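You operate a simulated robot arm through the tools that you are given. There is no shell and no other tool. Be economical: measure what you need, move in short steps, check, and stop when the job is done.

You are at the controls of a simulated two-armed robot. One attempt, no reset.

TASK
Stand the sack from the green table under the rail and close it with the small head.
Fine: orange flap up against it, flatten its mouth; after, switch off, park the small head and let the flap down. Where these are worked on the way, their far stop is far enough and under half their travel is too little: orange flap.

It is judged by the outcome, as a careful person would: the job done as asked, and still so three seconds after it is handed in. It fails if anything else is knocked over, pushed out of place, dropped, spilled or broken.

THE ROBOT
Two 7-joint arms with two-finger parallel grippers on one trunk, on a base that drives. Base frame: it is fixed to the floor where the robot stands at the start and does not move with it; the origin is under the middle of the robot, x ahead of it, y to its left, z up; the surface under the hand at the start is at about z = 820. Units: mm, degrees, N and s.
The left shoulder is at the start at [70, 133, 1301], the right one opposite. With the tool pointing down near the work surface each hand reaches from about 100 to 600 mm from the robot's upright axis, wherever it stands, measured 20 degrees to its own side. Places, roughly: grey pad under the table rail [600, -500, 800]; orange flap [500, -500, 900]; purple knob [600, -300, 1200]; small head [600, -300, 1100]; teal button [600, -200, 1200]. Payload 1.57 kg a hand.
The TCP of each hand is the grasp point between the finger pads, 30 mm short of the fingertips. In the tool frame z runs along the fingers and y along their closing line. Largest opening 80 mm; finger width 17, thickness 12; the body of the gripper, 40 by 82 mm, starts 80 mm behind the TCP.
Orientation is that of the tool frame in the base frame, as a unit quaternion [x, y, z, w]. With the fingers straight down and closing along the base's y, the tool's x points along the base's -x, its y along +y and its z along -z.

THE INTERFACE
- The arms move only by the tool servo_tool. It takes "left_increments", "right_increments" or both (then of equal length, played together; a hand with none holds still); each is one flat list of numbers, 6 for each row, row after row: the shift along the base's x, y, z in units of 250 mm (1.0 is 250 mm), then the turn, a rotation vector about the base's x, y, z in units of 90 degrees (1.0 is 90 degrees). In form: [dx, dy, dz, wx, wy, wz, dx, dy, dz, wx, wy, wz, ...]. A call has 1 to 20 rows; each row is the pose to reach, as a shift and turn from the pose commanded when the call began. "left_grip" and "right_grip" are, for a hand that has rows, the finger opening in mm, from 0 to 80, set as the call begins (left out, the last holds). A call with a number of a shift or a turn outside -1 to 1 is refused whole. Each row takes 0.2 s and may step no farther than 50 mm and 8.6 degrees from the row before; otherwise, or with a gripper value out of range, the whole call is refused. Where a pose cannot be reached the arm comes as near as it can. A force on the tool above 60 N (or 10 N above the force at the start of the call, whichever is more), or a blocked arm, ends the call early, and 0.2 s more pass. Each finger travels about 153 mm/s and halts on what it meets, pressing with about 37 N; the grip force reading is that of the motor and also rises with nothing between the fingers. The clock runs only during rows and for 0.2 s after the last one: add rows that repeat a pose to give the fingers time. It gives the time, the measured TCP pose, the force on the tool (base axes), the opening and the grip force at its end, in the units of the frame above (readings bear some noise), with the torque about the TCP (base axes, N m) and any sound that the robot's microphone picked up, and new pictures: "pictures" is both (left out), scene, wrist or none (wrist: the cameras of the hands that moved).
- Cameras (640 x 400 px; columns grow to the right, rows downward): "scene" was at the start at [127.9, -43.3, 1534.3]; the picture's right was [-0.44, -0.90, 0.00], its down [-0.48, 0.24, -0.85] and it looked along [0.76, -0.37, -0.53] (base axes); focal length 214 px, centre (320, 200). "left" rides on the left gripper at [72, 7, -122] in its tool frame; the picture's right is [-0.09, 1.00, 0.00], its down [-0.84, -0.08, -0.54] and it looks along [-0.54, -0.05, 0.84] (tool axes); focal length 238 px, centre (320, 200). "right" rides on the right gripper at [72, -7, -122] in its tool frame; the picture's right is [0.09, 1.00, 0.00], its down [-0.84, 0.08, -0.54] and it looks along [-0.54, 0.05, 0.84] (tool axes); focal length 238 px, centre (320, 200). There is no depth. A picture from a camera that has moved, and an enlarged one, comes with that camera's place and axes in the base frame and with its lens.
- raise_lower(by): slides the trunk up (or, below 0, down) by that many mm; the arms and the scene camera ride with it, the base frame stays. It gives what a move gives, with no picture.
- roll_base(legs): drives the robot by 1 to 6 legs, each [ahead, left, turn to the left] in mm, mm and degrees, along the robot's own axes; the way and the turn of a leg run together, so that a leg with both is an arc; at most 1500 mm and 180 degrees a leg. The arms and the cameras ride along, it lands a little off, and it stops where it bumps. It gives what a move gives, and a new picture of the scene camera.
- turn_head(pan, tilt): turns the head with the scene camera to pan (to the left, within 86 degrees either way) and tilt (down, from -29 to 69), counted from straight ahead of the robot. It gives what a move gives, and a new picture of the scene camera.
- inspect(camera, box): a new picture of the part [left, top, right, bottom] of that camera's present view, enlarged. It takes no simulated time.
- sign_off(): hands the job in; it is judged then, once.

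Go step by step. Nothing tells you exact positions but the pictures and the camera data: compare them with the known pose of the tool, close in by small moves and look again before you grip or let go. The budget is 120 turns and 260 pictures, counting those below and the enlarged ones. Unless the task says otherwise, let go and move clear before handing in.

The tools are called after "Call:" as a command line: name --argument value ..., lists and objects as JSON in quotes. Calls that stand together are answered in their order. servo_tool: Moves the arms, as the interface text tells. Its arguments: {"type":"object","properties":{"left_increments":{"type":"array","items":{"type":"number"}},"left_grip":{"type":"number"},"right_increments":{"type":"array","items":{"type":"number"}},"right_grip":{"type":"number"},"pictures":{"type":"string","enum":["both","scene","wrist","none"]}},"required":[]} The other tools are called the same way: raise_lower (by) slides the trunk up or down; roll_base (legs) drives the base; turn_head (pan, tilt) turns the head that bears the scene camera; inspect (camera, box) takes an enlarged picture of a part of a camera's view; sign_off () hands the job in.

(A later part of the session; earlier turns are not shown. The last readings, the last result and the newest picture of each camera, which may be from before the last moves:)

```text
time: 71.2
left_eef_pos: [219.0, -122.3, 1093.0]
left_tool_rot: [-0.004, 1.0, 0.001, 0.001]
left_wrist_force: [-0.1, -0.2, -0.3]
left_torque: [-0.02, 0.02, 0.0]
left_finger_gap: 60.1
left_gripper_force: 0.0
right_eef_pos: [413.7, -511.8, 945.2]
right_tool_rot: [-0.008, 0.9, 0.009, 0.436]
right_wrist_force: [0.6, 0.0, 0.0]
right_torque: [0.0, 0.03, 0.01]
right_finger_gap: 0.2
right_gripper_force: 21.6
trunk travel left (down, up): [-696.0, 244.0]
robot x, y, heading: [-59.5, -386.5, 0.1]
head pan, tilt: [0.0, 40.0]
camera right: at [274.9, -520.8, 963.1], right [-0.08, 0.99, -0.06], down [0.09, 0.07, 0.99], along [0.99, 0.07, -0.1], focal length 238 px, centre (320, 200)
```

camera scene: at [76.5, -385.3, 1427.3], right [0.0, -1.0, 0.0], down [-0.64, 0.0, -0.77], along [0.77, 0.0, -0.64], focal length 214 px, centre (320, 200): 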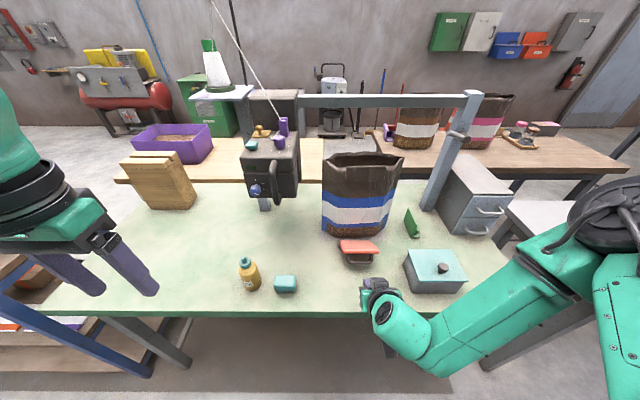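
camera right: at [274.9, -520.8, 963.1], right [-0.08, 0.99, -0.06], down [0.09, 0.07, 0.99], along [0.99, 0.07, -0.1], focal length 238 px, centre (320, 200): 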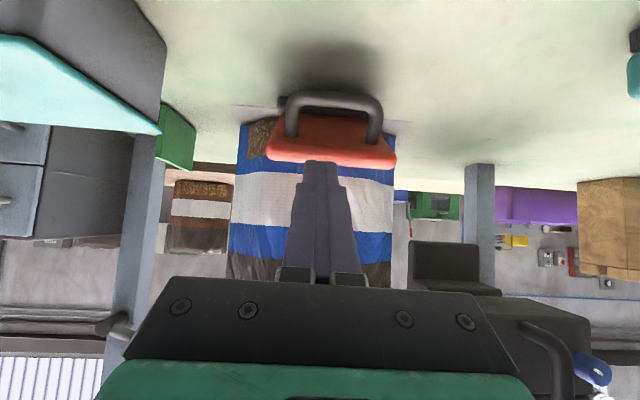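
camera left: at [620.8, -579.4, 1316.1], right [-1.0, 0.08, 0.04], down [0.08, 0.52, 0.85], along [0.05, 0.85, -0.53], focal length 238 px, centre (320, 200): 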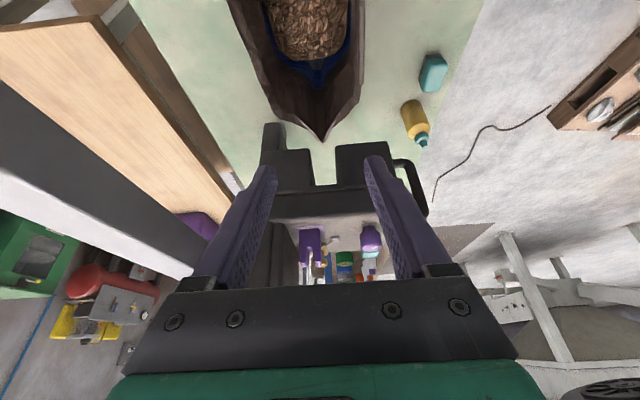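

Call:
servo_tool --right_increments '[0, 0.02, -0.05, 0, 0, 0, 0, 0.036, -0.096, 0, 0, 0, 0, 0.036, -0.096, 0, 0, 0]' --pictures "wrist"

Call:
inspect --camera "scene" --box '[315, 180, 415, 260]'

```text
time: 72.0
left_eef_pos: [217.2, -121.7, 1093.5]
left_tool_rot: [-0.003, 1.0, 0.001, 0.001]
left_wrist_force: [0.7, 0.4, 0.3]
left_torque: [0.03, 0.03, 0.01]
left_finger_gap: 60.0
left_gripper_force: 0.0
right_eef_pos: [412.7, -502.3, 920.1]
right_tool_rot: [-0.008, 0.9, 0.01, 0.437]
right_wrist_force: [-0.2, -0.2, -0.2]
right_torque: [-0.03, -0.01, -0.02]
right_finger_gap: 0.0
right_gripper_force: 21.6
trunk travel left (down, up): [-696.0, 244.0]
robot x, y, heading: [-56.6, -381.7, 0.3]
head pan, tilt: [0.0, 40.0]
camera right: at [274.2, -512.1, 938.6], right [-0.08, 0.99, -0.06], down [0.09, 0.07, 0.99], along [0.99, 0.07, -0.1], focal length 238 px, centre (320, 200)
```

right: 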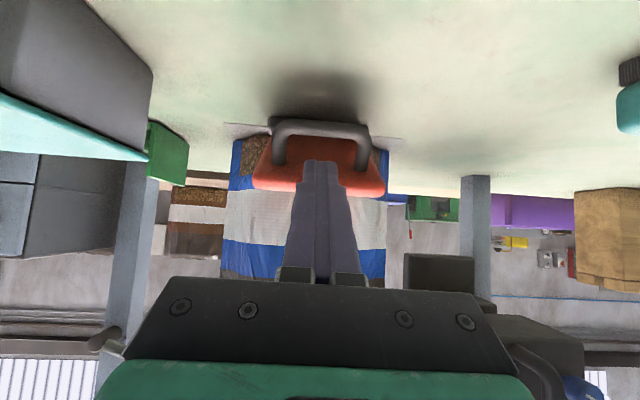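

```text
5.00 times, centred on (365, 220) of scene
camera zoom: at [75.2, -384.7, 1342.9], right [0.0, -1.0, 0.0], down [-0.64, 0.0, -0.77], along [0.77, 0.0, -0.64], focal length 1072 px, centre (95, 100)
```

zoom: 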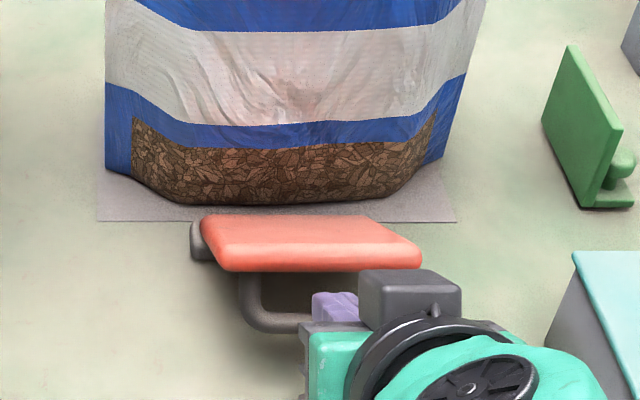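

Call:
servo_tool --right_increments '[0.054, 0, -0.045, 0, 0, 0, 0.108, 0, -0.088, 0, 0, 0, 0.162, 0, -0.13, 0, 0, 0, 0.217, 0, -0.17, 0, 0, 0]' --pictures "wrist"

Call:
inspect --camera "right" --box '[220, 60, 420, 220]'

```text
time: 73.0
left_eef_pos: [217.5, -121.3, 1092.2]
left_tool_rot: [-0.003, 1.0, 0.001, -0.001]
left_wrist_force: [-0.3, -0.3, -0.1]
left_torque: [0.0, 0.02, 0.03]
left_finger_gap: 60.0
left_gripper_force: 0.0
right_eef_pos: [466.7, -502.8, 877.4]
right_tool_rot: [-0.007, 0.9, 0.008, 0.436]
right_wrist_force: [0.2, 0.2, -0.4]
right_torque: [-0.02, 0.0, 0.01]
right_finger_gap: 0.0
right_gripper_force: 21.4
trunk travel left (down, up): [-696.0, 244.0]
robot x, y, heading: [-57.3, -379.8, 0.3]
head pan, tilt: [0.0, 40.0]
camera right: at [328.9, -511.7, 895.8], right [-0.08, 0.99, -0.06], down [0.09, 0.07, 0.99], along [0.99, 0.07, -0.1], focal length 238 px, centre (320, 200)
```

right: 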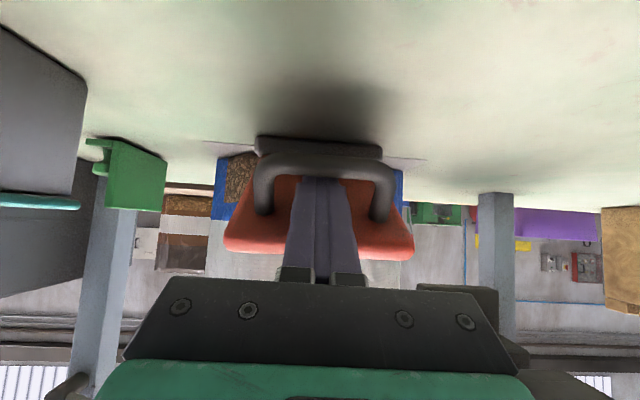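

```text
2.50 times, centred on (320, 140) of right
camera zoom: at [328.9, -511.7, 895.8], right [-0.08, 0.99, -0.06], down [0.09, 0.07, 0.99], along [0.99, 0.07, -0.1], focal length 596 px, centre (320, 350)
```

zoom: 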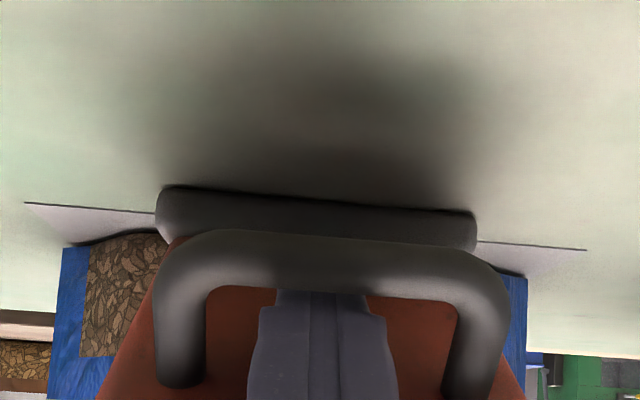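

The fingers are through the handle window. I swing the flap up along its arc, first 30°.

Call:
servo_tool --right_increments '[0.018, 0, 0.032, 0, 0.0556, 0, 0.038, 0, 0.062, 0, 0.111, 0, 0.062, 0, 0.09, 0, 0.1667, 0, 0.087, 0, 0.116, 0, 0.2222, 0, 0.115, 0, 0.14, 0, 0.2778, 0, 0.145, 0, 0.16, 0, 0.3333, 0]' --pictures "both"

Call:
inspect --camera "scene" --box '[290, 120, 430, 240]'

```text
time: 74.4
left_eef_pos: [218.0, -121.8, 1092.7]
left_tool_rot: [-0.004, 1.0, 0.001, -0.001]
left_wrist_force: [-0.3, 0.3, 0.8]
left_torque: [0.03, -0.01, 0.0]
left_finger_gap: 60.1
left_gripper_force: 0.0
right_eef_pos: [503.7, -502.8, 917.5]
right_tool_rot: [-0.005, 0.982, 0.011, 0.187]
right_wrist_force: [-0.1, -0.2, -0.8]
right_torque: [0.02, -0.02, 0.04]
right_finger_gap: 0.0
right_gripper_force: 20.8
trunk travel left (down, up): [-696.0, 244.0]
robot x, y, heading: [-55.4, -382.3, 0.4]
head pan, tilt: [0.0, 40.0]
camera scene: at [76.2, -384.6, 1342.8], right [0.0, -1.0, 0.0], down [-0.64, 0.0, -0.77], along [0.77, 0.0, -0.64], focal length 214 px, centre (320, 200)
camera right: at [393.5, -511.6, 1003.5], right [-0.1, 0.99, -0.02], down [0.58, 0.07, 0.81], along [0.81, 0.07, -0.58], focal length 238 px, centre (320, 200)
```

scene: 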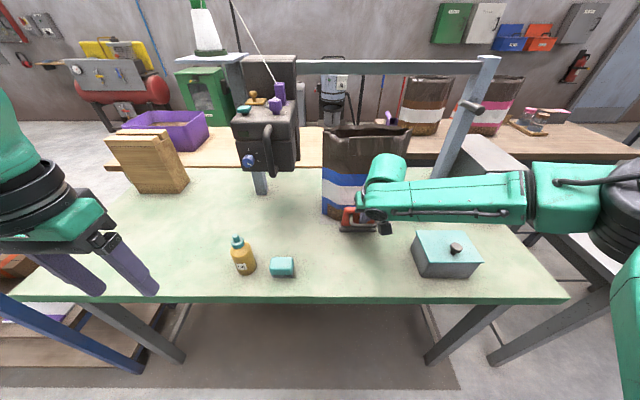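
right: 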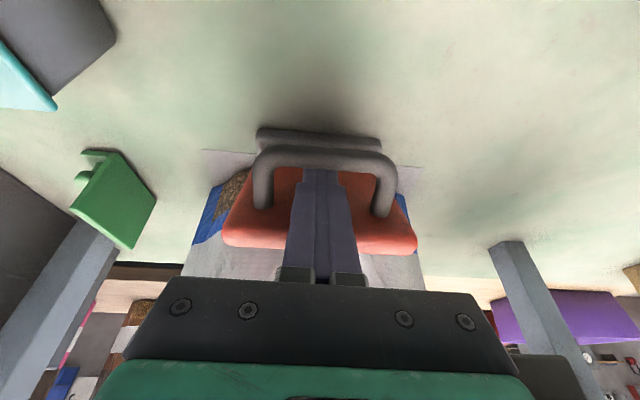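

```text
3.33 times, centred on (360, 180) of scene
camera zoom: at [76.2, -384.6, 1342.8], right [0.0, -1.0, 0.0], down [-0.64, 0.0, -0.77], along [0.77, 0.0, -0.64], focal length 715 px, centre (187, 267)
```

zoom: 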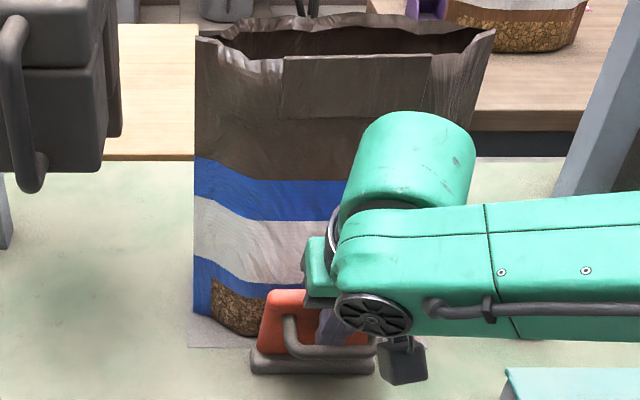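

Call:
servo_tool --right_increments '[0.031, 0, 0.019, 0, 0.0556, 0, 0.064, 0, 0.034, 0, 0.111, 0, 0.098, 0, 0.047, 0, 0.1667, 0, 0.133, 0, 0.057, 0, 0.222, 0, 0.169, 0, 0.064, 0, 0.278, 0]' --pictures "both"

Call:
inspect --camera "scene" --box '[290, 120, 430, 240]'

```text
time: 75.4
left_eef_pos: [227.8, -116.4, 1089.2]
left_tool_rot: [-0.007, 1.0, 0.0, -0.005]
left_wrist_force: [-1.2, -0.9, 0.3]
left_torque: [0.06, -0.05, 0.02]
left_finger_gap: 60.1
left_gripper_force: 0.0
right_eef_pos: [502.0, -517.8, 935.3]
right_tool_rot: [-0.012, 0.999, 0.025, 0.039]
right_wrist_force: [34.1, 31.2, -31.4]
right_torque: [-0.03, -1.83, -0.36]
right_finger_gap: 0.0
right_gripper_force: 21.8
right hand out of reach, approached as far as the arm can: row 1, 2, 3, 4
trunk travel left (down, up): [-696.0, 244.0]
robot x, y, heading: [-58.6, -382.1, 0.7]
head pan, tilt: [0.0, 40.0]
stopped in row 4 (right hand): the force on the tool passed its limit at 69 N (the readings are from after the stop); the commanded pose is now the measured one
camera scene: at [90.6, -380.2, 1340.6], right [0.01, -1.0, 0.0], down [-0.65, -0.01, -0.76], along [0.76, 0.01, -0.65], focal length 214 px, centre (320, 200)
camera right: at [422.3, -531.0, 1050.9], right [-0.12, 0.99, 0.04], down [0.79, 0.07, 0.61], along [0.6, 0.1, -0.79], focal length 238 px, centre (320, 200)
```

scene: 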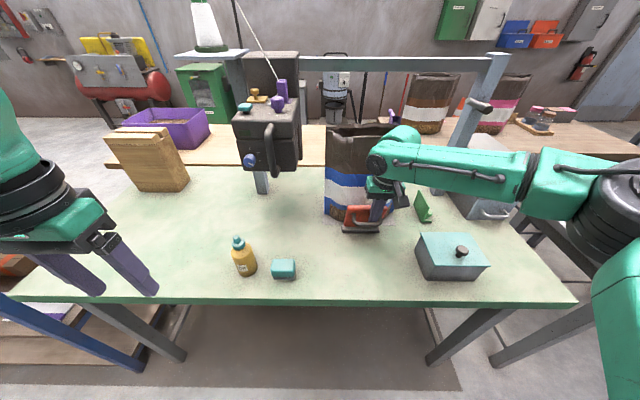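
right: 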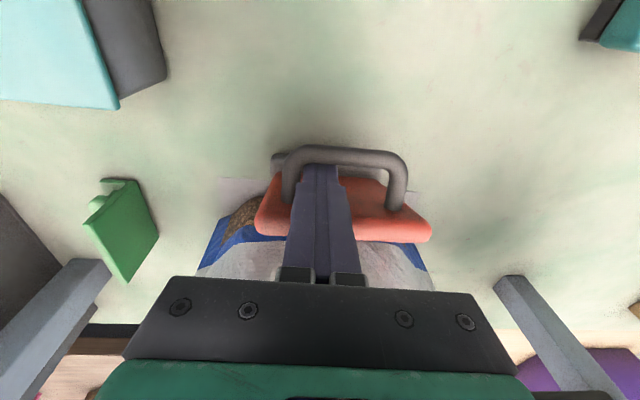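

```text
3.33 times, centred on (360, 180) of scene
camera zoom: at [90.6, -380.2, 1340.6], right [0.01, -1.0, 0.0], down [-0.65, -0.01, -0.76], along [0.76, 0.01, -0.65], focal length 715 px, centre (187, 267)
```

zoom: 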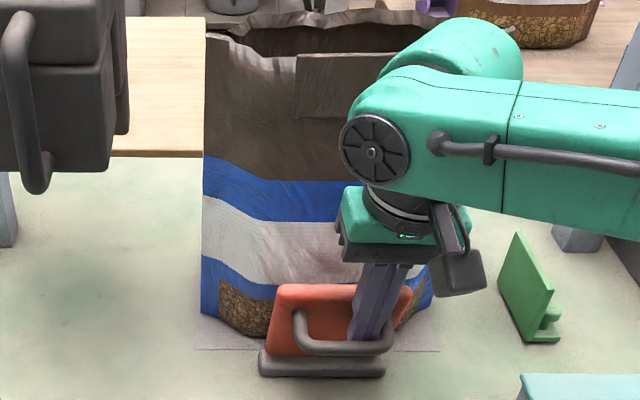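

The arm is at full stretch, so I use the base to push the last part, 28 mm ahead and 14 left to centre in the handle.

Call:
roll_base --legs '[[28, 14, 0]]'

Call:
inspect --camera "scene" --box '[290, 120, 430, 240]'

```text
time: 76.2
left_eef_pos: [242.8, -106.4, 1093.8]
left_tool_rot: [-0.005, 1.0, 0.002, 0.002]
left_wrist_force: [-0.1, -0.3, 0.2]
left_torque: [0.01, -0.06, -0.01]
left_finger_gap: 60.1
left_gripper_force: 0.1
right_eef_pos: [516.0, -512.6, 945.7]
right_tool_rot: [-0.008, 0.999, 0.02, 0.042]
right_wrist_force: [-0.4, 0.6, -0.5]
right_torque: [0.0, 0.02, 0.0]
right_finger_gap: 0.0
right_gripper_force: 21.4
trunk travel left (down, up): [-696.0, 244.0]
robot x, y, heading: [-28.3, -366.3, 0.5]
head pan, tilt: [0.0, 40.0]
camera scene: at [101.0, -370.3, 1343.3], right [0.01, -1.0, 0.0], down [-0.64, 0.0, -0.77], along [0.77, 0.01, -0.64], focal length 214 px, centre (320, 200)
```

scene: 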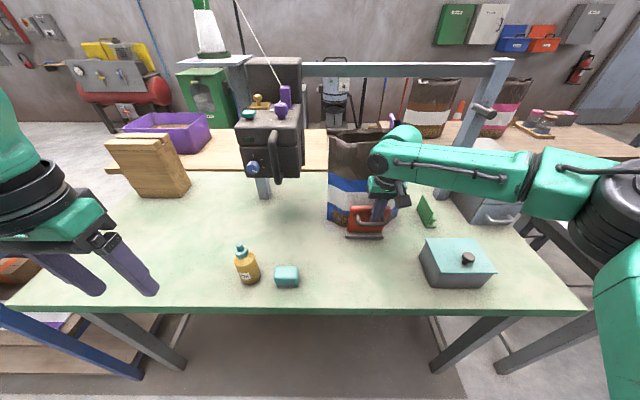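

```text
3.33 times, centred on (360, 180) of scene
camera zoom: at [101.0, -370.3, 1343.3], right [0.01, -1.0, 0.0], down [-0.64, 0.0, -0.77], along [0.77, 0.01, -0.64], focal length 715 px, centre (187, 267)
```

zoom: 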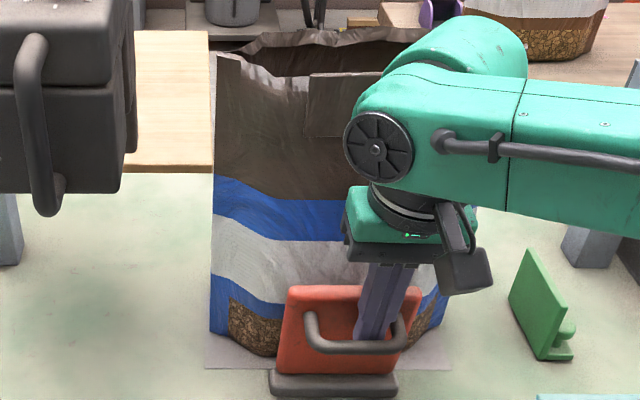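

Call:
raise_lower --by -12

Call:
roll_base --legs '[[26, 6, 0]]'

Call:
inspect --camera "scene" --box '[290, 120, 430, 240]'

Call:
inspect --camera "right" --box '[160, 80, 480, 280]'

```text
time: 76.8
left_eef_pos: [243.3, -105.9, 1081.7]
left_tool_rot: [-0.005, 1.0, 0.001, 0.001]
left_wrist_force: [-0.1, -0.5, -0.1]
left_torque: [0.01, -0.01, -0.01]
left_finger_gap: 60.1
left_gripper_force: 0.1
right_eef_pos: [517.2, -511.8, 932.0]
right_tool_rot: [-0.008, 0.999, 0.02, 0.042]
right_wrist_force: [-0.8, 0.1, 0.6]
right_torque: [-0.01, 0.01, 0.04]
right_finger_gap: 0.2
right_gripper_force: 21.3
trunk travel left (down, up): [-684.0, 256.0]
robot x, y, heading: [-30.1, -367.2, 0.6]
head pan, tilt: [0.0, 40.0]
```

```text
time: 77.6
left_eef_pos: [266.4, -100.8, 1082.0]
left_tool_rot: [-0.006, 1.0, 0.002, 0.003]
left_wrist_force: [-0.1, 0.3, -0.6]
left_torque: [0.0, 0.03, 0.01]
left_finger_gap: 59.9
left_gripper_force: 0.0
right_eef_pos: [539.6, -505.6, 931.9]
right_tool_rot: [-0.007, 0.999, 0.02, 0.04]
right_wrist_force: [-20.9, -0.8, -4.0]
right_torque: [0.26, 0.66, 0.0]
right_finger_gap: 0.4
right_gripper_force: 21.6
trunk travel left (down, up): [-684.0, 256.0]
robot x, y, heading: [-3.5, -361.0, 0.6]
head pan, tilt: [0.0, 40.0]
camera scene: at [124.4, -363.2, 1331.3], right [0.01, -1.0, 0.0], down [-0.64, -0.01, -0.77], along [0.77, 0.01, -0.64], focal length 214 px, centre (320, 200)
```

scene: 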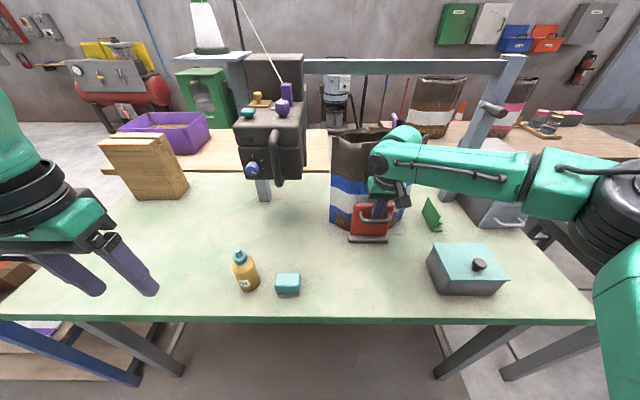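

```text
3.33 times, centred on (360, 180) of scene
camera zoom: at [124.4, -363.2, 1331.3], right [0.01, -1.0, 0.0], down [-0.64, -0.01, -0.77], along [0.77, 0.01, -0.64], focal length 715 px, centre (187, 267)
```

zoom: 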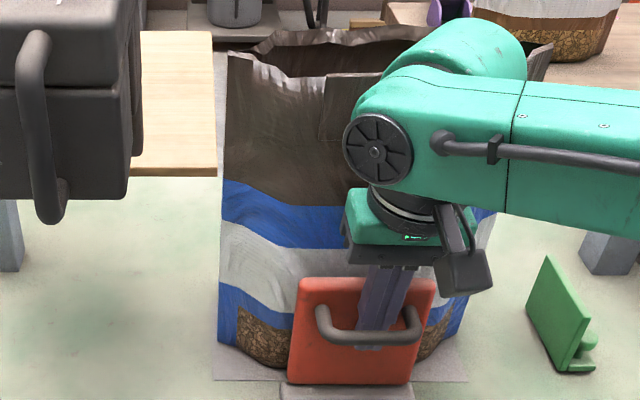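

```text
2.00 times, centred on (320, 180) of right
camera zoom: at [458.7, -517.3, 1047.2], right [-0.11, 0.99, 0.03], down [0.79, 0.07, 0.61], along [0.6, 0.09, -0.79], focal length 477 px, centre (320, 240)
```

zoom: 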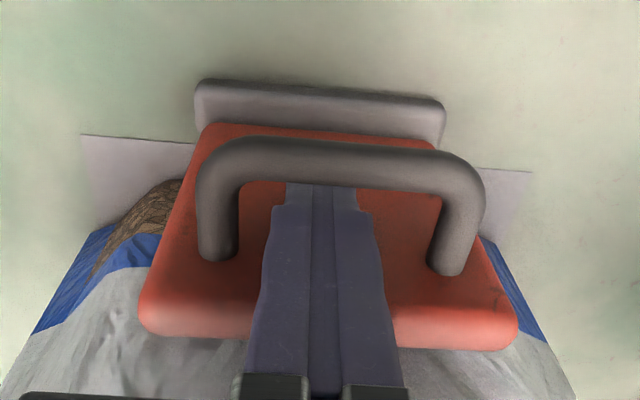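

The flap is up against the sack with about 20 N of contact. I withdraw the fingers upward and see if it stays.

Call:
servo_tool --right_increments '[-0.01, 0, 0.08, 0, 0, 0, -0.02, 0, 0.16, 0, 0, 0, -0.03, 0, 0.25, 0, 0, 0, -0.05, 0, 0.35, 0, 0, 0]' --pictures "both"

Call:
inspect --camera "scene" --box '[290, 120, 430, 240]'

```text
time: 78.6
left_eef_pos: [270.3, -100.0, 1081.7]
left_tool_rot: [-0.005, 1.0, 0.0, 0.0]
left_wrist_force: [-0.1, 0.1, 0.0]
left_torque: [0.03, -0.01, 0.02]
left_finger_gap: 59.7
left_gripper_force: 0.0
right_eef_pos: [528.8, -504.6, 1018.9]
right_tool_rot: [-0.008, 0.999, 0.02, 0.038]
right_wrist_force: [0.4, 0.1, 0.8]
right_torque: [0.04, 0.03, -0.03]
right_finger_gap: 0.0
right_gripper_force: 21.8
trunk travel left (down, up): [-684.0, 256.0]
robot x, y, heading: [-1.7, -363.0, 0.7]
head pan, tilt: [0.0, 40.0]
camera scene: at [128.7, -362.8, 1331.0], right [0.01, -1.0, 0.0], down [-0.64, -0.01, -0.77], along [0.77, 0.01, -0.64], focal length 214 px, centre (320, 200)
camera right: at [449.2, -516.6, 1132.9], right [-0.11, 0.99, 0.03], down [0.79, 0.07, 0.61], along [0.6, 0.09, -0.79], focal length 238 px, centre (320, 200)
```

scene: 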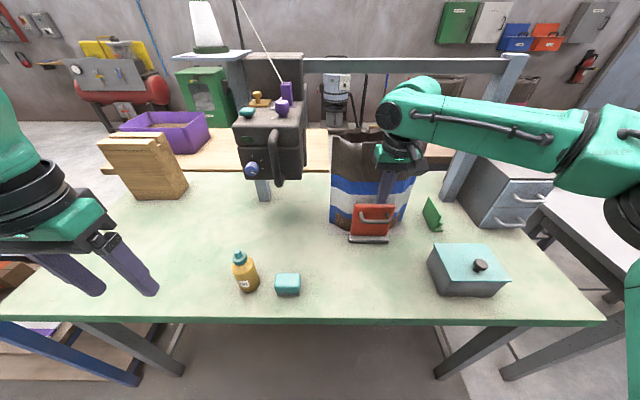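
right: 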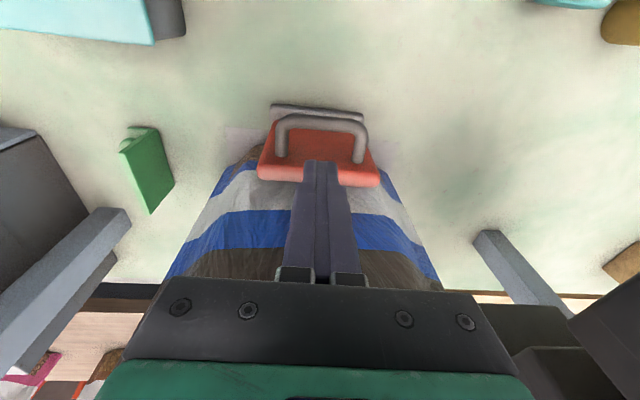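

```text
3.33 times, centred on (360, 180) of scene
camera zoom: at [128.7, -362.8, 1331.0], right [0.01, -1.0, 0.0], down [-0.64, -0.01, -0.77], along [0.77, 0.01, -0.64], focal length 715 px, centre (187, 267)
```

zoom: 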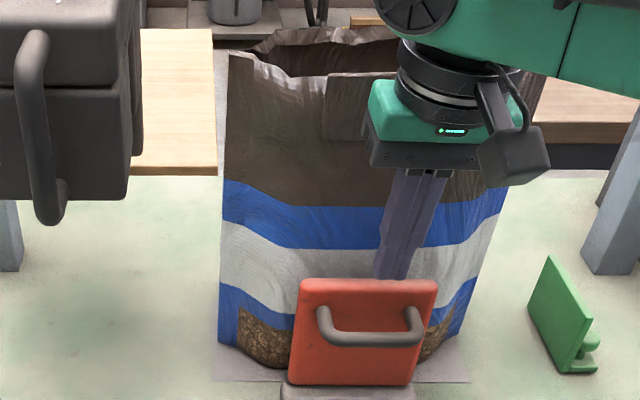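

The flap stays up. Next I raise the trunk and view the mouth from above to plan flattening it.

Call:
raise_lower --by 200

Call:
servo_tool --right_increments '[-0.1, 0, 0, 0, 0.026, 0, -0.2, 0, 0, 0, 0.05, 0, -0.2, 0, 0, 0, 0.05, 0]' --right_grip 80 --pictures "both"

Call:
inspect --camera "scene" --box '[290, 180, 450, 310]'

```text
time: 80.8
left_eef_pos: [271.8, -100.1, 1279.0]
left_tool_rot: [-0.006, 1.0, 0.001, 0.0]
left_wrist_force: [0.2, -0.7, 0.2]
left_torque: [-0.01, 0.01, 0.02]
left_finger_gap: 59.9
left_gripper_force: 0.1
right_eef_pos: [529.2, -505.1, 1217.7]
right_tool_rot: [-0.008, 0.999, 0.02, 0.039]
right_wrist_force: [-0.1, -0.9, -0.2]
right_torque: [-0.02, 0.0, 0.02]
right_finger_gap: 0.0
right_gripper_force: 21.1
trunk travel left (down, up): [-884.0, 56.0]
robot x, y, heading: [-2.4, -359.0, 0.7]
head pan, tilt: [0.0, 40.0]
```

```text
time: 81.6
left_eef_pos: [271.1, -98.6, 1279.6]
left_tool_rot: [-0.005, 1.0, 0.0, 0.0]
left_wrist_force: [-0.4, -0.2, -0.7]
left_torque: [0.02, -0.01, 0.0]
left_finger_gap: 60.1
left_gripper_force: 0.2
right_eef_pos: [479.3, -504.8, 1216.7]
right_tool_rot: [-0.007, 1.0, 0.02, -0.003]
right_wrist_force: [0.7, 0.2, 0.1]
right_torque: [0.03, 0.01, 0.03]
right_finger_gap: 80.1
right_gripper_force: 0.0
trunk travel left (down, up): [-884.0, 56.0]
robot x, y, heading: [-4.0, -358.7, 0.5]
head pan, tilt: [0.0, 40.0]
camera scene: at [130.5, -362.7, 1530.8], right [0.01, -1.0, 0.0], down [-0.64, -0.01, -0.77], along [0.77, 0.01, -0.64], focal length 214 px, centre (320, 200)
camera right: at [409.2, -516.0, 1338.0], right [-0.11, 0.99, 0.04], down [0.84, 0.07, 0.54], along [0.54, 0.09, -0.84], focal length 238 px, centre (320, 200)
```

scene: 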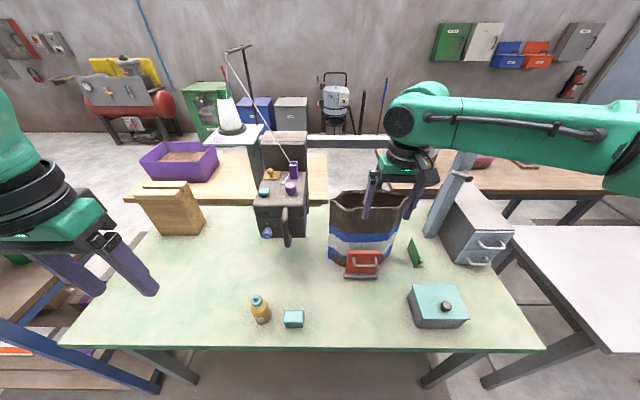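
right: 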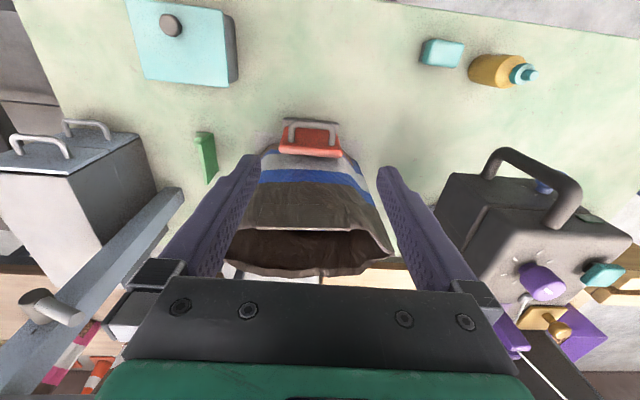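

```text
3.08 times, centred on (370, 245) of scene
camera zoom: at [130.5, -362.7, 1530.8], right [0.01, -1.0, 0.0], down [-0.64, -0.01, -0.77], along [0.77, 0.01, -0.64], focal length 660 px, centre (166, 62)
```

zoom: 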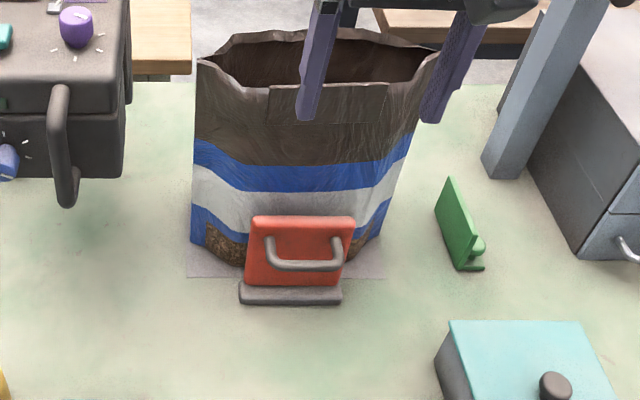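

I estimate the front lip at x≈607, y≈−510, z≈1100, with the mouth about 80 deep. The lip looks like the movable part, so I drive ahead and will push it in with both fingertips spread.

Call:
roll_base --legs '[[75, 0, 0]]'

Call:
servo_tool --right_increments '[0.0, -0.02, -0.1, 0, 0, 0.02, 0.02, -0.02, -0.2, 0, 0, 0.02, 0.04, -0.02, -0.3, 0, 0, 0.02, 0.06, -0.02, -0.4, 0, 0, 0.02]' --pictures "both"

Call:
inspect --camera "scene" --box '[290, 180, 450, 310]'

```text
time: 82.7
left_eef_pos: [335.7, -98.8, 1283.4]
left_tool_rot: [-0.006, 1.0, 0.0, 0.005]
left_wrist_force: [-0.7, -0.5, 0.7]
left_torque: [0.02, -0.08, 0.0]
left_finger_gap: 60.3
left_gripper_force: 0.2
right_eef_pos: [544.5, -502.6, 1221.3]
right_tool_rot: [-0.008, 1.0, 0.021, 0.003]
right_wrist_force: [-0.6, -0.2, 0.7]
right_torque: [-0.01, -0.07, -0.01]
right_finger_gap: 79.9
right_gripper_force: 0.1
trunk travel left (down, up): [-884.0, 56.0]
robot x, y, heading: [69.7, -362.3, 0.2]
head pan, tilt: [0.0, 40.0]
camera scene: at [193.1, -362.2, 1531.9], right [0.01, -1.0, 0.0], down [-0.64, -0.01, -0.77], along [0.77, 0.01, -0.64], focal length 214 px, centre (320, 200)
```

scene: 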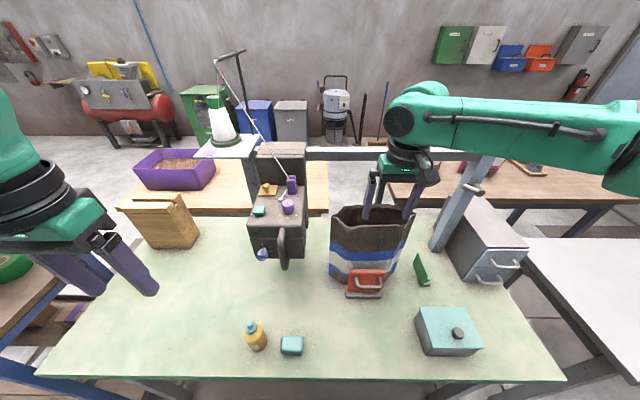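

```text
time: 83.7
left_eef_pos: [346.7, -99.7, 1280.7]
left_tool_rot: [-0.005, 1.0, 0.001, 0.0]
left_wrist_force: [-0.2, 0.9, 0.3]
left_torque: [0.0, -0.01, 0.0]
left_finger_gap: 60.0
left_gripper_force: 0.1
right_eef_pos: [570.5, -508.5, 1116.3]
right_tool_rot: [-0.024, 1.0, 0.02, -0.002]
right_wrist_force: [0.7, -0.5, 0.1]
right_torque: [0.02, 0.01, 0.0]
right_finger_gap: 79.9
right_gripper_force: 0.1
trunk travel left (down, up): [-884.0, 56.0]
robot x, y, heading: [76.0, -359.3, 0.5]
head pan, tilt: [0.0, 40.0]
camera scene: at [206.6, -362.6, 1530.6], right [0.01, -1.0, 0.0], down [-0.64, -0.01, -0.76], along [0.76, 0.01, -0.64], focal length 214 px, centre (320, 200)
camera right: at [500.5, -522.9, 1237.2], right [-0.14, 0.99, 0.04], down [0.83, 0.09, 0.54], along [0.53, 0.11, -0.84], focal length 238 px, centre (320, 200)
```

scene: 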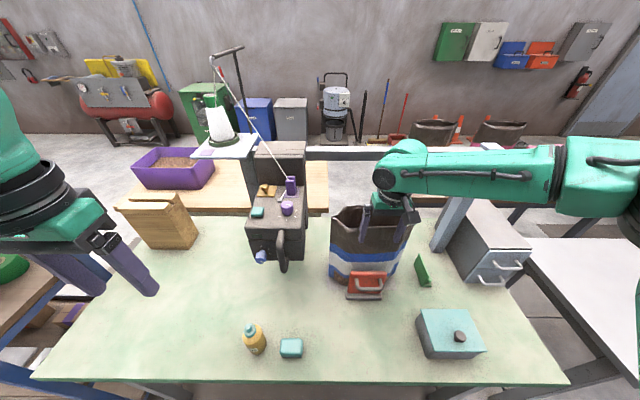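
right: 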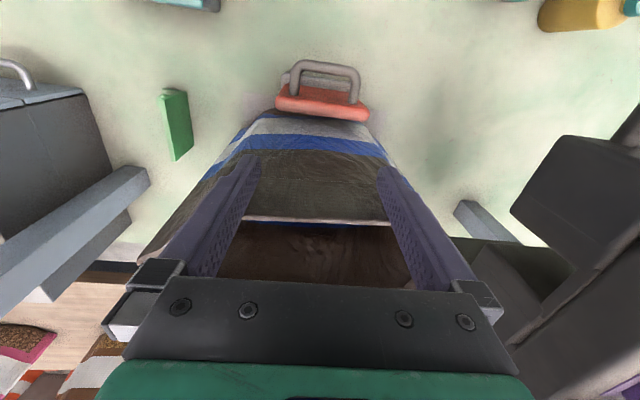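

```text
3.08 times, centred on (370, 245) of scene
camera zoom: at [206.6, -362.6, 1530.6], right [0.01, -1.0, 0.0], down [-0.64, -0.01, -0.76], along [0.76, 0.01, -0.64], focal length 660 px, centre (166, 62)
```

zoom: 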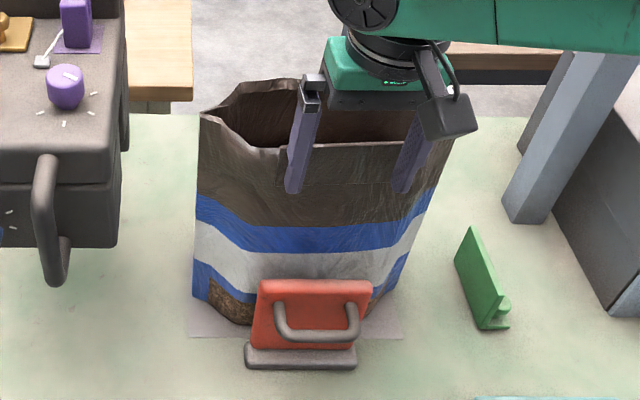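

Call:
servo_tool --right_increments '[0, 0, -0.07, 0, 0, 0, 0.04, 0, -0.07, 0, 0, 0, 0.08, 0, -0.07, 0, 0, 0, 0.11, 0, -0.07, 0, 0, 0, 0.14, 0, -0.07, 0, 0, 0, 0.17, 0, -0.07, 0, 0, 0]' --pictures "both"

Call:
inspect --camera "scene" --box '[290, 180, 450, 310]'

```text
time: 85.0
left_eef_pos: [344.7, -99.1, 1281.5]
left_tool_rot: [-0.005, 1.0, 0.001, 0.001]
left_wrist_force: [-0.2, -0.6, -0.3]
left_torque: [-0.01, -0.01, 0.0]
left_finger_gap: 60.0
left_gripper_force: 0.0
right_eef_pos: [598.2, -513.9, 1102.0]
right_tool_rot: [-0.023, 1.0, 0.021, -0.001]
right_wrist_force: [-0.3, 0.2, 0.4]
right_torque: [0.0, 0.01, 0.02]
right_finger_gap: 79.9
right_gripper_force: 0.0
right hand out of reach, approached as far as the arm can: row 5, 6
trunk travel left (down, up): [-884.0, 56.0]
robot x, y, heading: [69.6, -354.9, 0.5]
head pan, tilt: [0.0, 40.0]
camera scene: at [203.9, -362.3, 1530.9], right [0.01, -1.0, 0.0], down [-0.64, -0.01, -0.77], along [0.77, 0.01, -0.64], focal length 214 px, centre (320, 200)
camera right: at [528.5, -528.1, 1223.8], right [-0.14, 0.99, 0.04], down [0.83, 0.09, 0.54], along [0.53, 0.11, -0.84], focal length 238 px, centre (320, 200)
```

scene: 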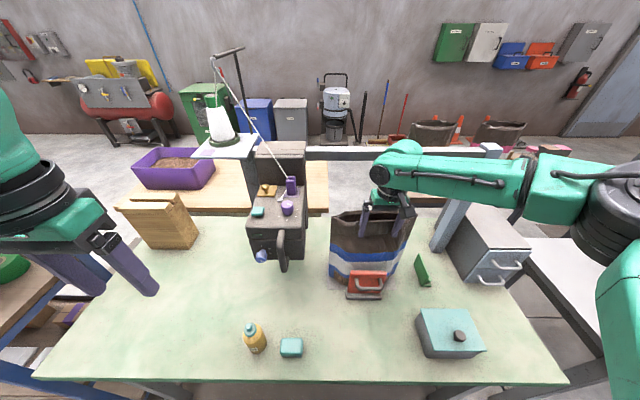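
right: 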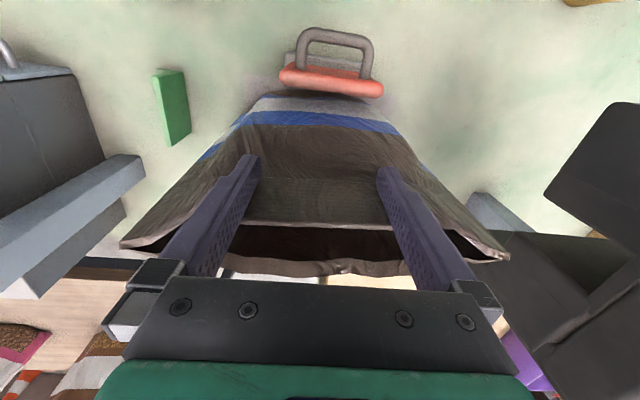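

```text
3.08 times, centred on (370, 245) of scene
camera zoom: at [203.9, -362.3, 1530.9], right [0.01, -1.0, 0.0], down [-0.64, -0.01, -0.77], along [0.77, 0.01, -0.64], focal length 660 px, centre (166, 62)
```

zoom: 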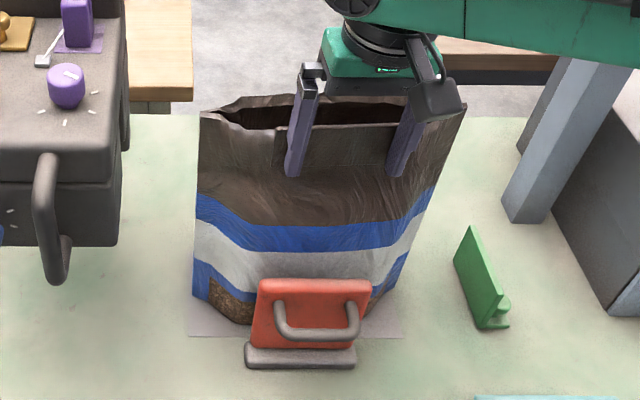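

The mouth is flattening under the push. The arm is at full reach, so I use the base for the remaining few centimetres.

Call:
roll_base --legs '[[22, 0, 0]]'

Call:
inspect --camera "right" --box '[0, 0, 640, 400]'

Call:
inspect --camera "scene" --box '[290, 180, 450, 310]'

```text
time: 85.8
left_eef_pos: [365.0, -98.2, 1281.4]
left_tool_rot: [-0.006, 1.0, 0.001, 0.001]
left_wrist_force: [-0.2, 0.0, 0.2]
left_torque: [0.02, 0.0, 0.03]
left_finger_gap: 60.0
left_gripper_force: 0.0
right_eef_pos: [619.7, -513.6, 1104.1]
right_tool_rot: [-0.024, 1.0, 0.021, -0.001]
right_wrist_force: [-5.7, -0.6, 4.1]
right_torque: [0.24, -0.12, 0.38]
right_finger_gap: 79.7
right_gripper_force: 0.1
trunk travel left (down, up): [-884.0, 56.0]
robot x, y, heading: [89.9, -361.0, 0.4]
head pan, tilt: [0.0, 40.0]
camera scene: at [224.2, -361.9, 1531.0], right [0.01, -1.0, 0.0], down [-0.64, -0.01, -0.77], along [0.77, 0.01, -0.64], focal length 214 px, centre (320, 200)
```

scene: 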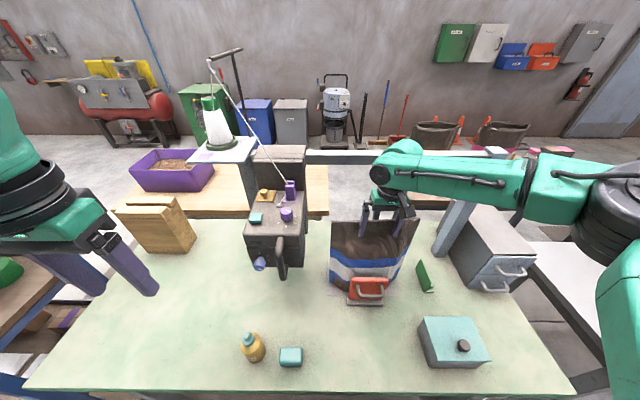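

```text
1.00 times, centred on (320, 200) of right (not enlarged: the box is as wide or as high as the picture)
camera zoom: at [549.2, -527.8, 1224.6], right [-0.14, 0.99, 0.04], down [0.83, 0.09, 0.55], along [0.54, 0.11, -0.84], focal length 238 px, centre (320, 200)
```

zoom: 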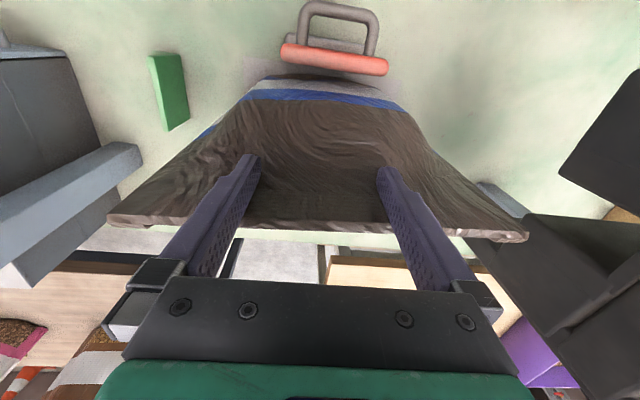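

```text
3.08 times, centred on (370, 245) of scene
camera zoom: at [224.2, -361.9, 1531.0], right [0.01, -1.0, 0.0], down [-0.64, -0.01, -0.77], along [0.77, 0.01, -0.64], focal length 660 px, centre (166, 62)
```

zoom: 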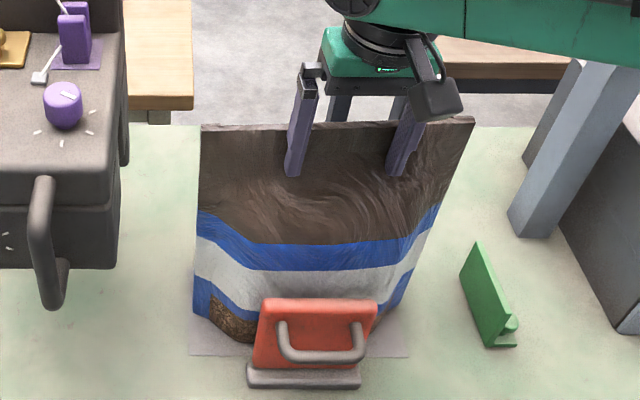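

The mouth is flat at x≈628, matching the slot. I withdraw the hand and see whether it stays flat.

Call:
servo_tool --right_increments '[-0.1, 0, 0, 0, 0, 0, -0.2, 0, 0, 0, 0, 0, -0.3, 0, 0.1, 0, 0, 0, -0.4, 0, 0.25, 0, 0, 0, -0.5, 0, 0.4, 0, 0, 0]' --pictures "both"

Call:
inspect --camera "scene" --box '[290, 180, 450, 310]'

```text
time: 87.0
left_eef_pos: [363.8, -97.9, 1281.7]
left_tool_rot: [-0.005, 1.0, 0.002, 0.002]
left_wrist_force: [-0.6, 0.0, -0.1]
left_torque: [-0.02, -0.03, 0.01]
left_finger_gap: 60.1
left_gripper_force: 0.1
right_eef_pos: [491.8, -513.2, 1203.7]
right_tool_rot: [-0.024, 0.999, 0.021, 0.0]
right_wrist_force: [0.8, 0.1, -0.5]
right_torque: [0.0, -0.05, 0.01]
right_finger_gap: 79.9
right_gripper_force: 0.0
trunk travel left (down, up): [-884.0, 56.0]
robot x, y, heading: [93.9, -358.4, 0.3]
head pan, tilt: [0.0, 40.0]
camera scene: at [222.8, -361.9, 1531.1], right [0.01, -1.0, 0.0], down [-0.64, -0.01, -0.77], along [0.77, 0.01, -0.64], focal length 214 px, centre (320, 200)
camera right: at [421.7, -527.5, 1324.7], right [-0.14, 0.99, 0.04], down [0.83, 0.09, 0.55], along [0.54, 0.11, -0.84], focal length 238 px, centre (320, 200)
```

scene: 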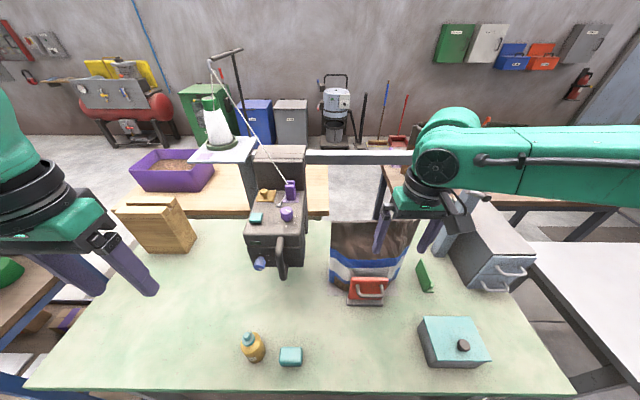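
right: 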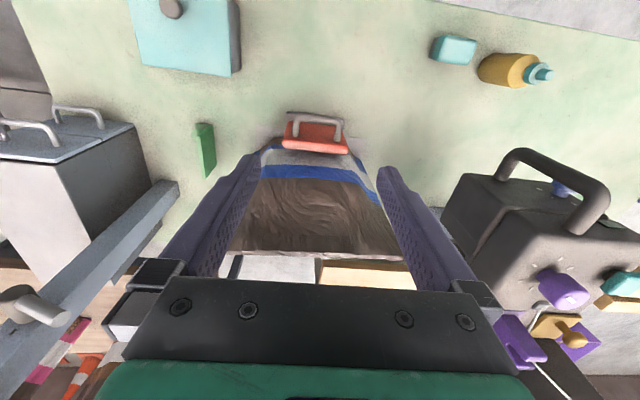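

```text
3.08 times, centred on (370, 245) of scene
camera zoom: at [222.8, -361.9, 1531.1], right [0.01, -1.0, 0.0], down [-0.64, -0.01, -0.77], along [0.77, 0.01, -0.64], focal length 660 px, centre (166, 62)
```

zoom: 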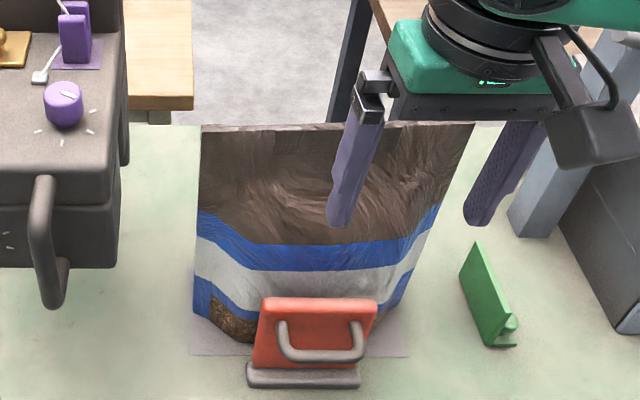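

The mouth stays flat. Now the button: I move the closed left fingers to just above the teal button at about (562, −218, 1196), and move the right hand up and away.

Call:
servo_tool --left_increments '[0.15, -0.09, 0.02, 0, 0, 0, 0.3, -0.18, 0.02, 0, 0, 0, 0.45, -0.28, 0.02, 0, 0, 0, 0.6, -0.38, 0, 0, 0, 0, 0.72, -0.48, -0.03, 0, 0, 0, 0.72, -0.48, -0.06, 0, 0, 0]' --left_grip 0 --right_increments '[-0.1, -0.05, 0.05, 0, 0, 0, -0.2, -0.1, 0.1, 0, 0, 0, -0.3, -0.15, 0.15, 0, 0, 0, -0.4, -0.2, 0.15, 0, 0, 0, -0.4, -0.25, 0.15, 0, 0, 0, -0.4, -0.3, 0.15, 0, 0, 0]' --pictures "both"

Call:
inspect --camera "left" --box '[160, 60, 480, 260]'

```text
time: 88.5
left_eef_pos: [546.7, -217.3, 1265.8]
left_tool_rot: [-0.005, 1.0, 0.001, 0.002]
left_wrist_force: [0.0, 0.4, 0.8]
left_torque: [-0.03, 0.01, 0.0]
left_finger_gap: 0.1
left_gripper_force: 21.5
right_eef_pos: [395.5, -587.6, 1241.3]
right_tool_rot: [-0.023, 1.0, 0.021, 0.0]
right_wrist_force: [-0.1, -0.5, -0.1]
right_torque: [-0.02, 0.0, 0.01]
right_finger_gap: 79.7
right_gripper_force: 0.0
trunk travel left (down, up): [-884.0, 56.0]
robot x, y, heading: [89.9, -354.8, 0.6]
head pan, tilt: [0.0, 40.0]
camera scene: at [225.9, -361.6, 1530.9], right [0.01, -1.0, 0.0], down [-0.64, -0.01, -0.77], along [0.77, 0.01, -0.64], focal length 214 px, centre (320, 200)
camera right: at [325.2, -602.9, 1361.8], right [-0.14, 0.99, 0.04], down [0.83, 0.09, 0.54], along [0.53, 0.11, -0.84], focal length 238 px, centre (320, 200)
camera left: at [474.1, -211.2, 1387.6], right [0.08, 1.0, 0.0], down [0.84, -0.07, 0.54], along [0.54, -0.04, -0.84], focal length 238 px, centre (320, 200)
```

scene: 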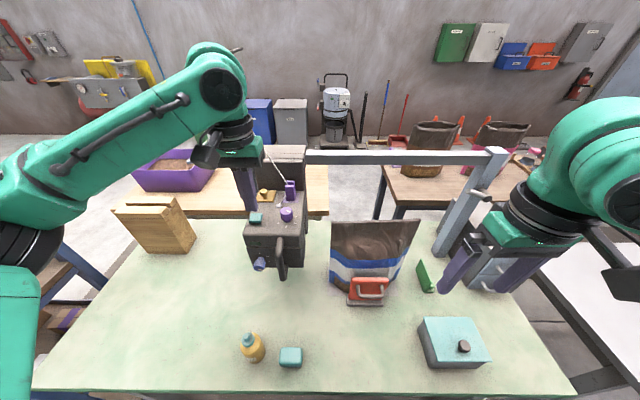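
right: 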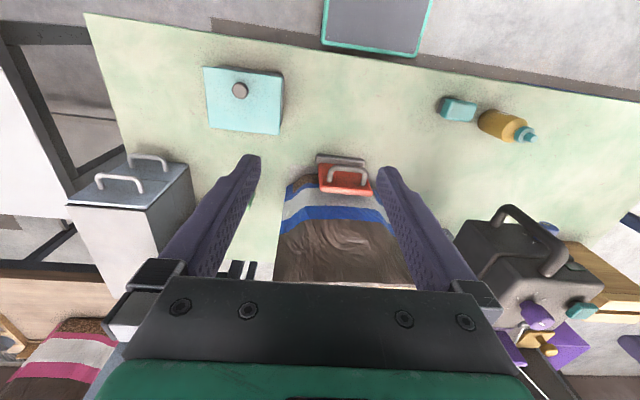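
left: 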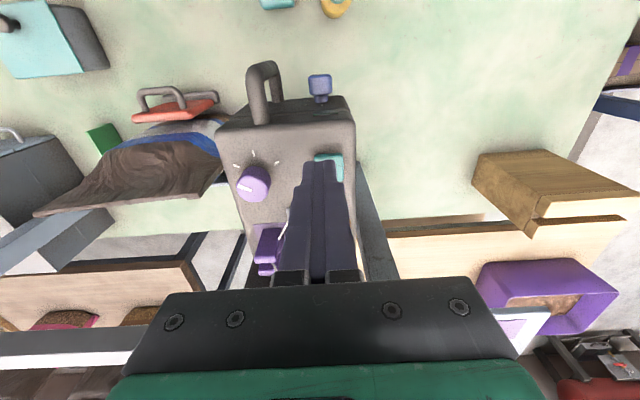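

```text
2.00 times, centred on (320, 160) of left
camera zoom: at [474.1, -211.2, 1387.6], right [0.08, 1.0, 0.0], down [0.84, -0.07, 0.54], along [0.54, -0.04, -0.84], focal length 477 px, centre (320, 280)
```

zoom: 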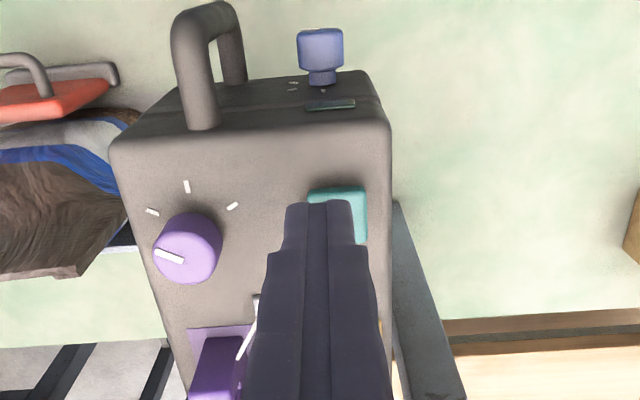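

Call:
servo_tool --left_increments '[0.062, 0.03, -0.03, 0, 0, 0, 0.062, 0.03, -0.09, 0, 0, 0, 0.062, 0.03, -0.13, 0, 0, 0, 0.062, 0.03, -0.15, 0, 0, 0, 0.062, 0.03, -0.165, 0, 0, 0]' --pictures "wrist"

Call:
inspect --camera "left" --box '[220, 40, 420, 170]'

```text
time: 89.7
left_eef_pos: [562.6, -210.2, 1225.2]
left_tool_rot: [-0.006, 1.0, 0.001, 0.001]
left_wrist_force: [0.9, -0.4, 2.3]
left_torque: [0.0, -0.03, -0.02]
left_finger_gap: 0.0
left_gripper_force: 21.9
right_eef_pos: [395.1, -589.7, 1240.6]
right_tool_rot: [-0.024, 0.999, 0.021, 0.0]
right_wrist_force: [0.5, -0.6, 0.2]
right_torque: [-0.02, -0.01, 0.05]
right_finger_gap: 79.8
right_gripper_force: 0.0
trunk travel left (down, up): [-884.0, 56.0]
robot x, y, heading: [95.3, -360.8, 0.3]
head pan, tilt: [0.0, 40.0]
camera left: at [489.9, -203.5, 1347.0], right [0.08, 1.0, 0.0], down [0.84, -0.07, 0.54], along [0.54, -0.04, -0.84], focal length 238 px, centre (320, 200)
```

left: 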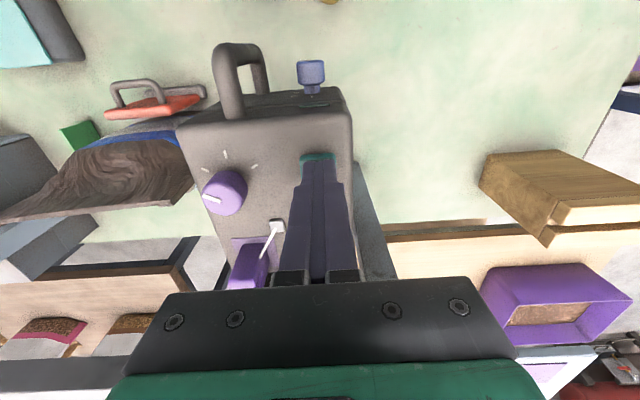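

```text
3.08 times, centred on (320, 105) of left
camera zoom: at [489.9, -203.5, 1347.0], right [0.08, 1.0, 0.0], down [0.84, -0.07, 0.54], along [0.54, -0.04, -0.84], focal length 733 px, centre (320, 492)
```

zoom: 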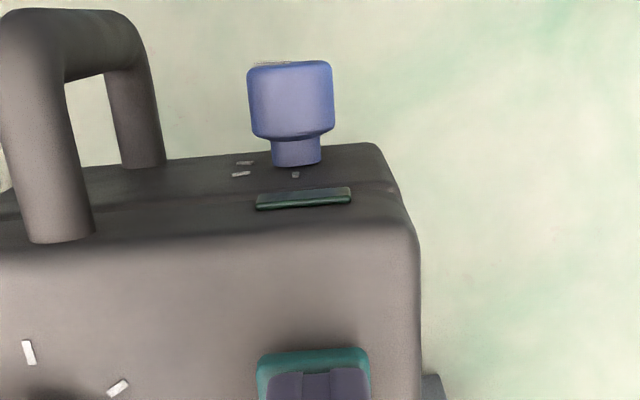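

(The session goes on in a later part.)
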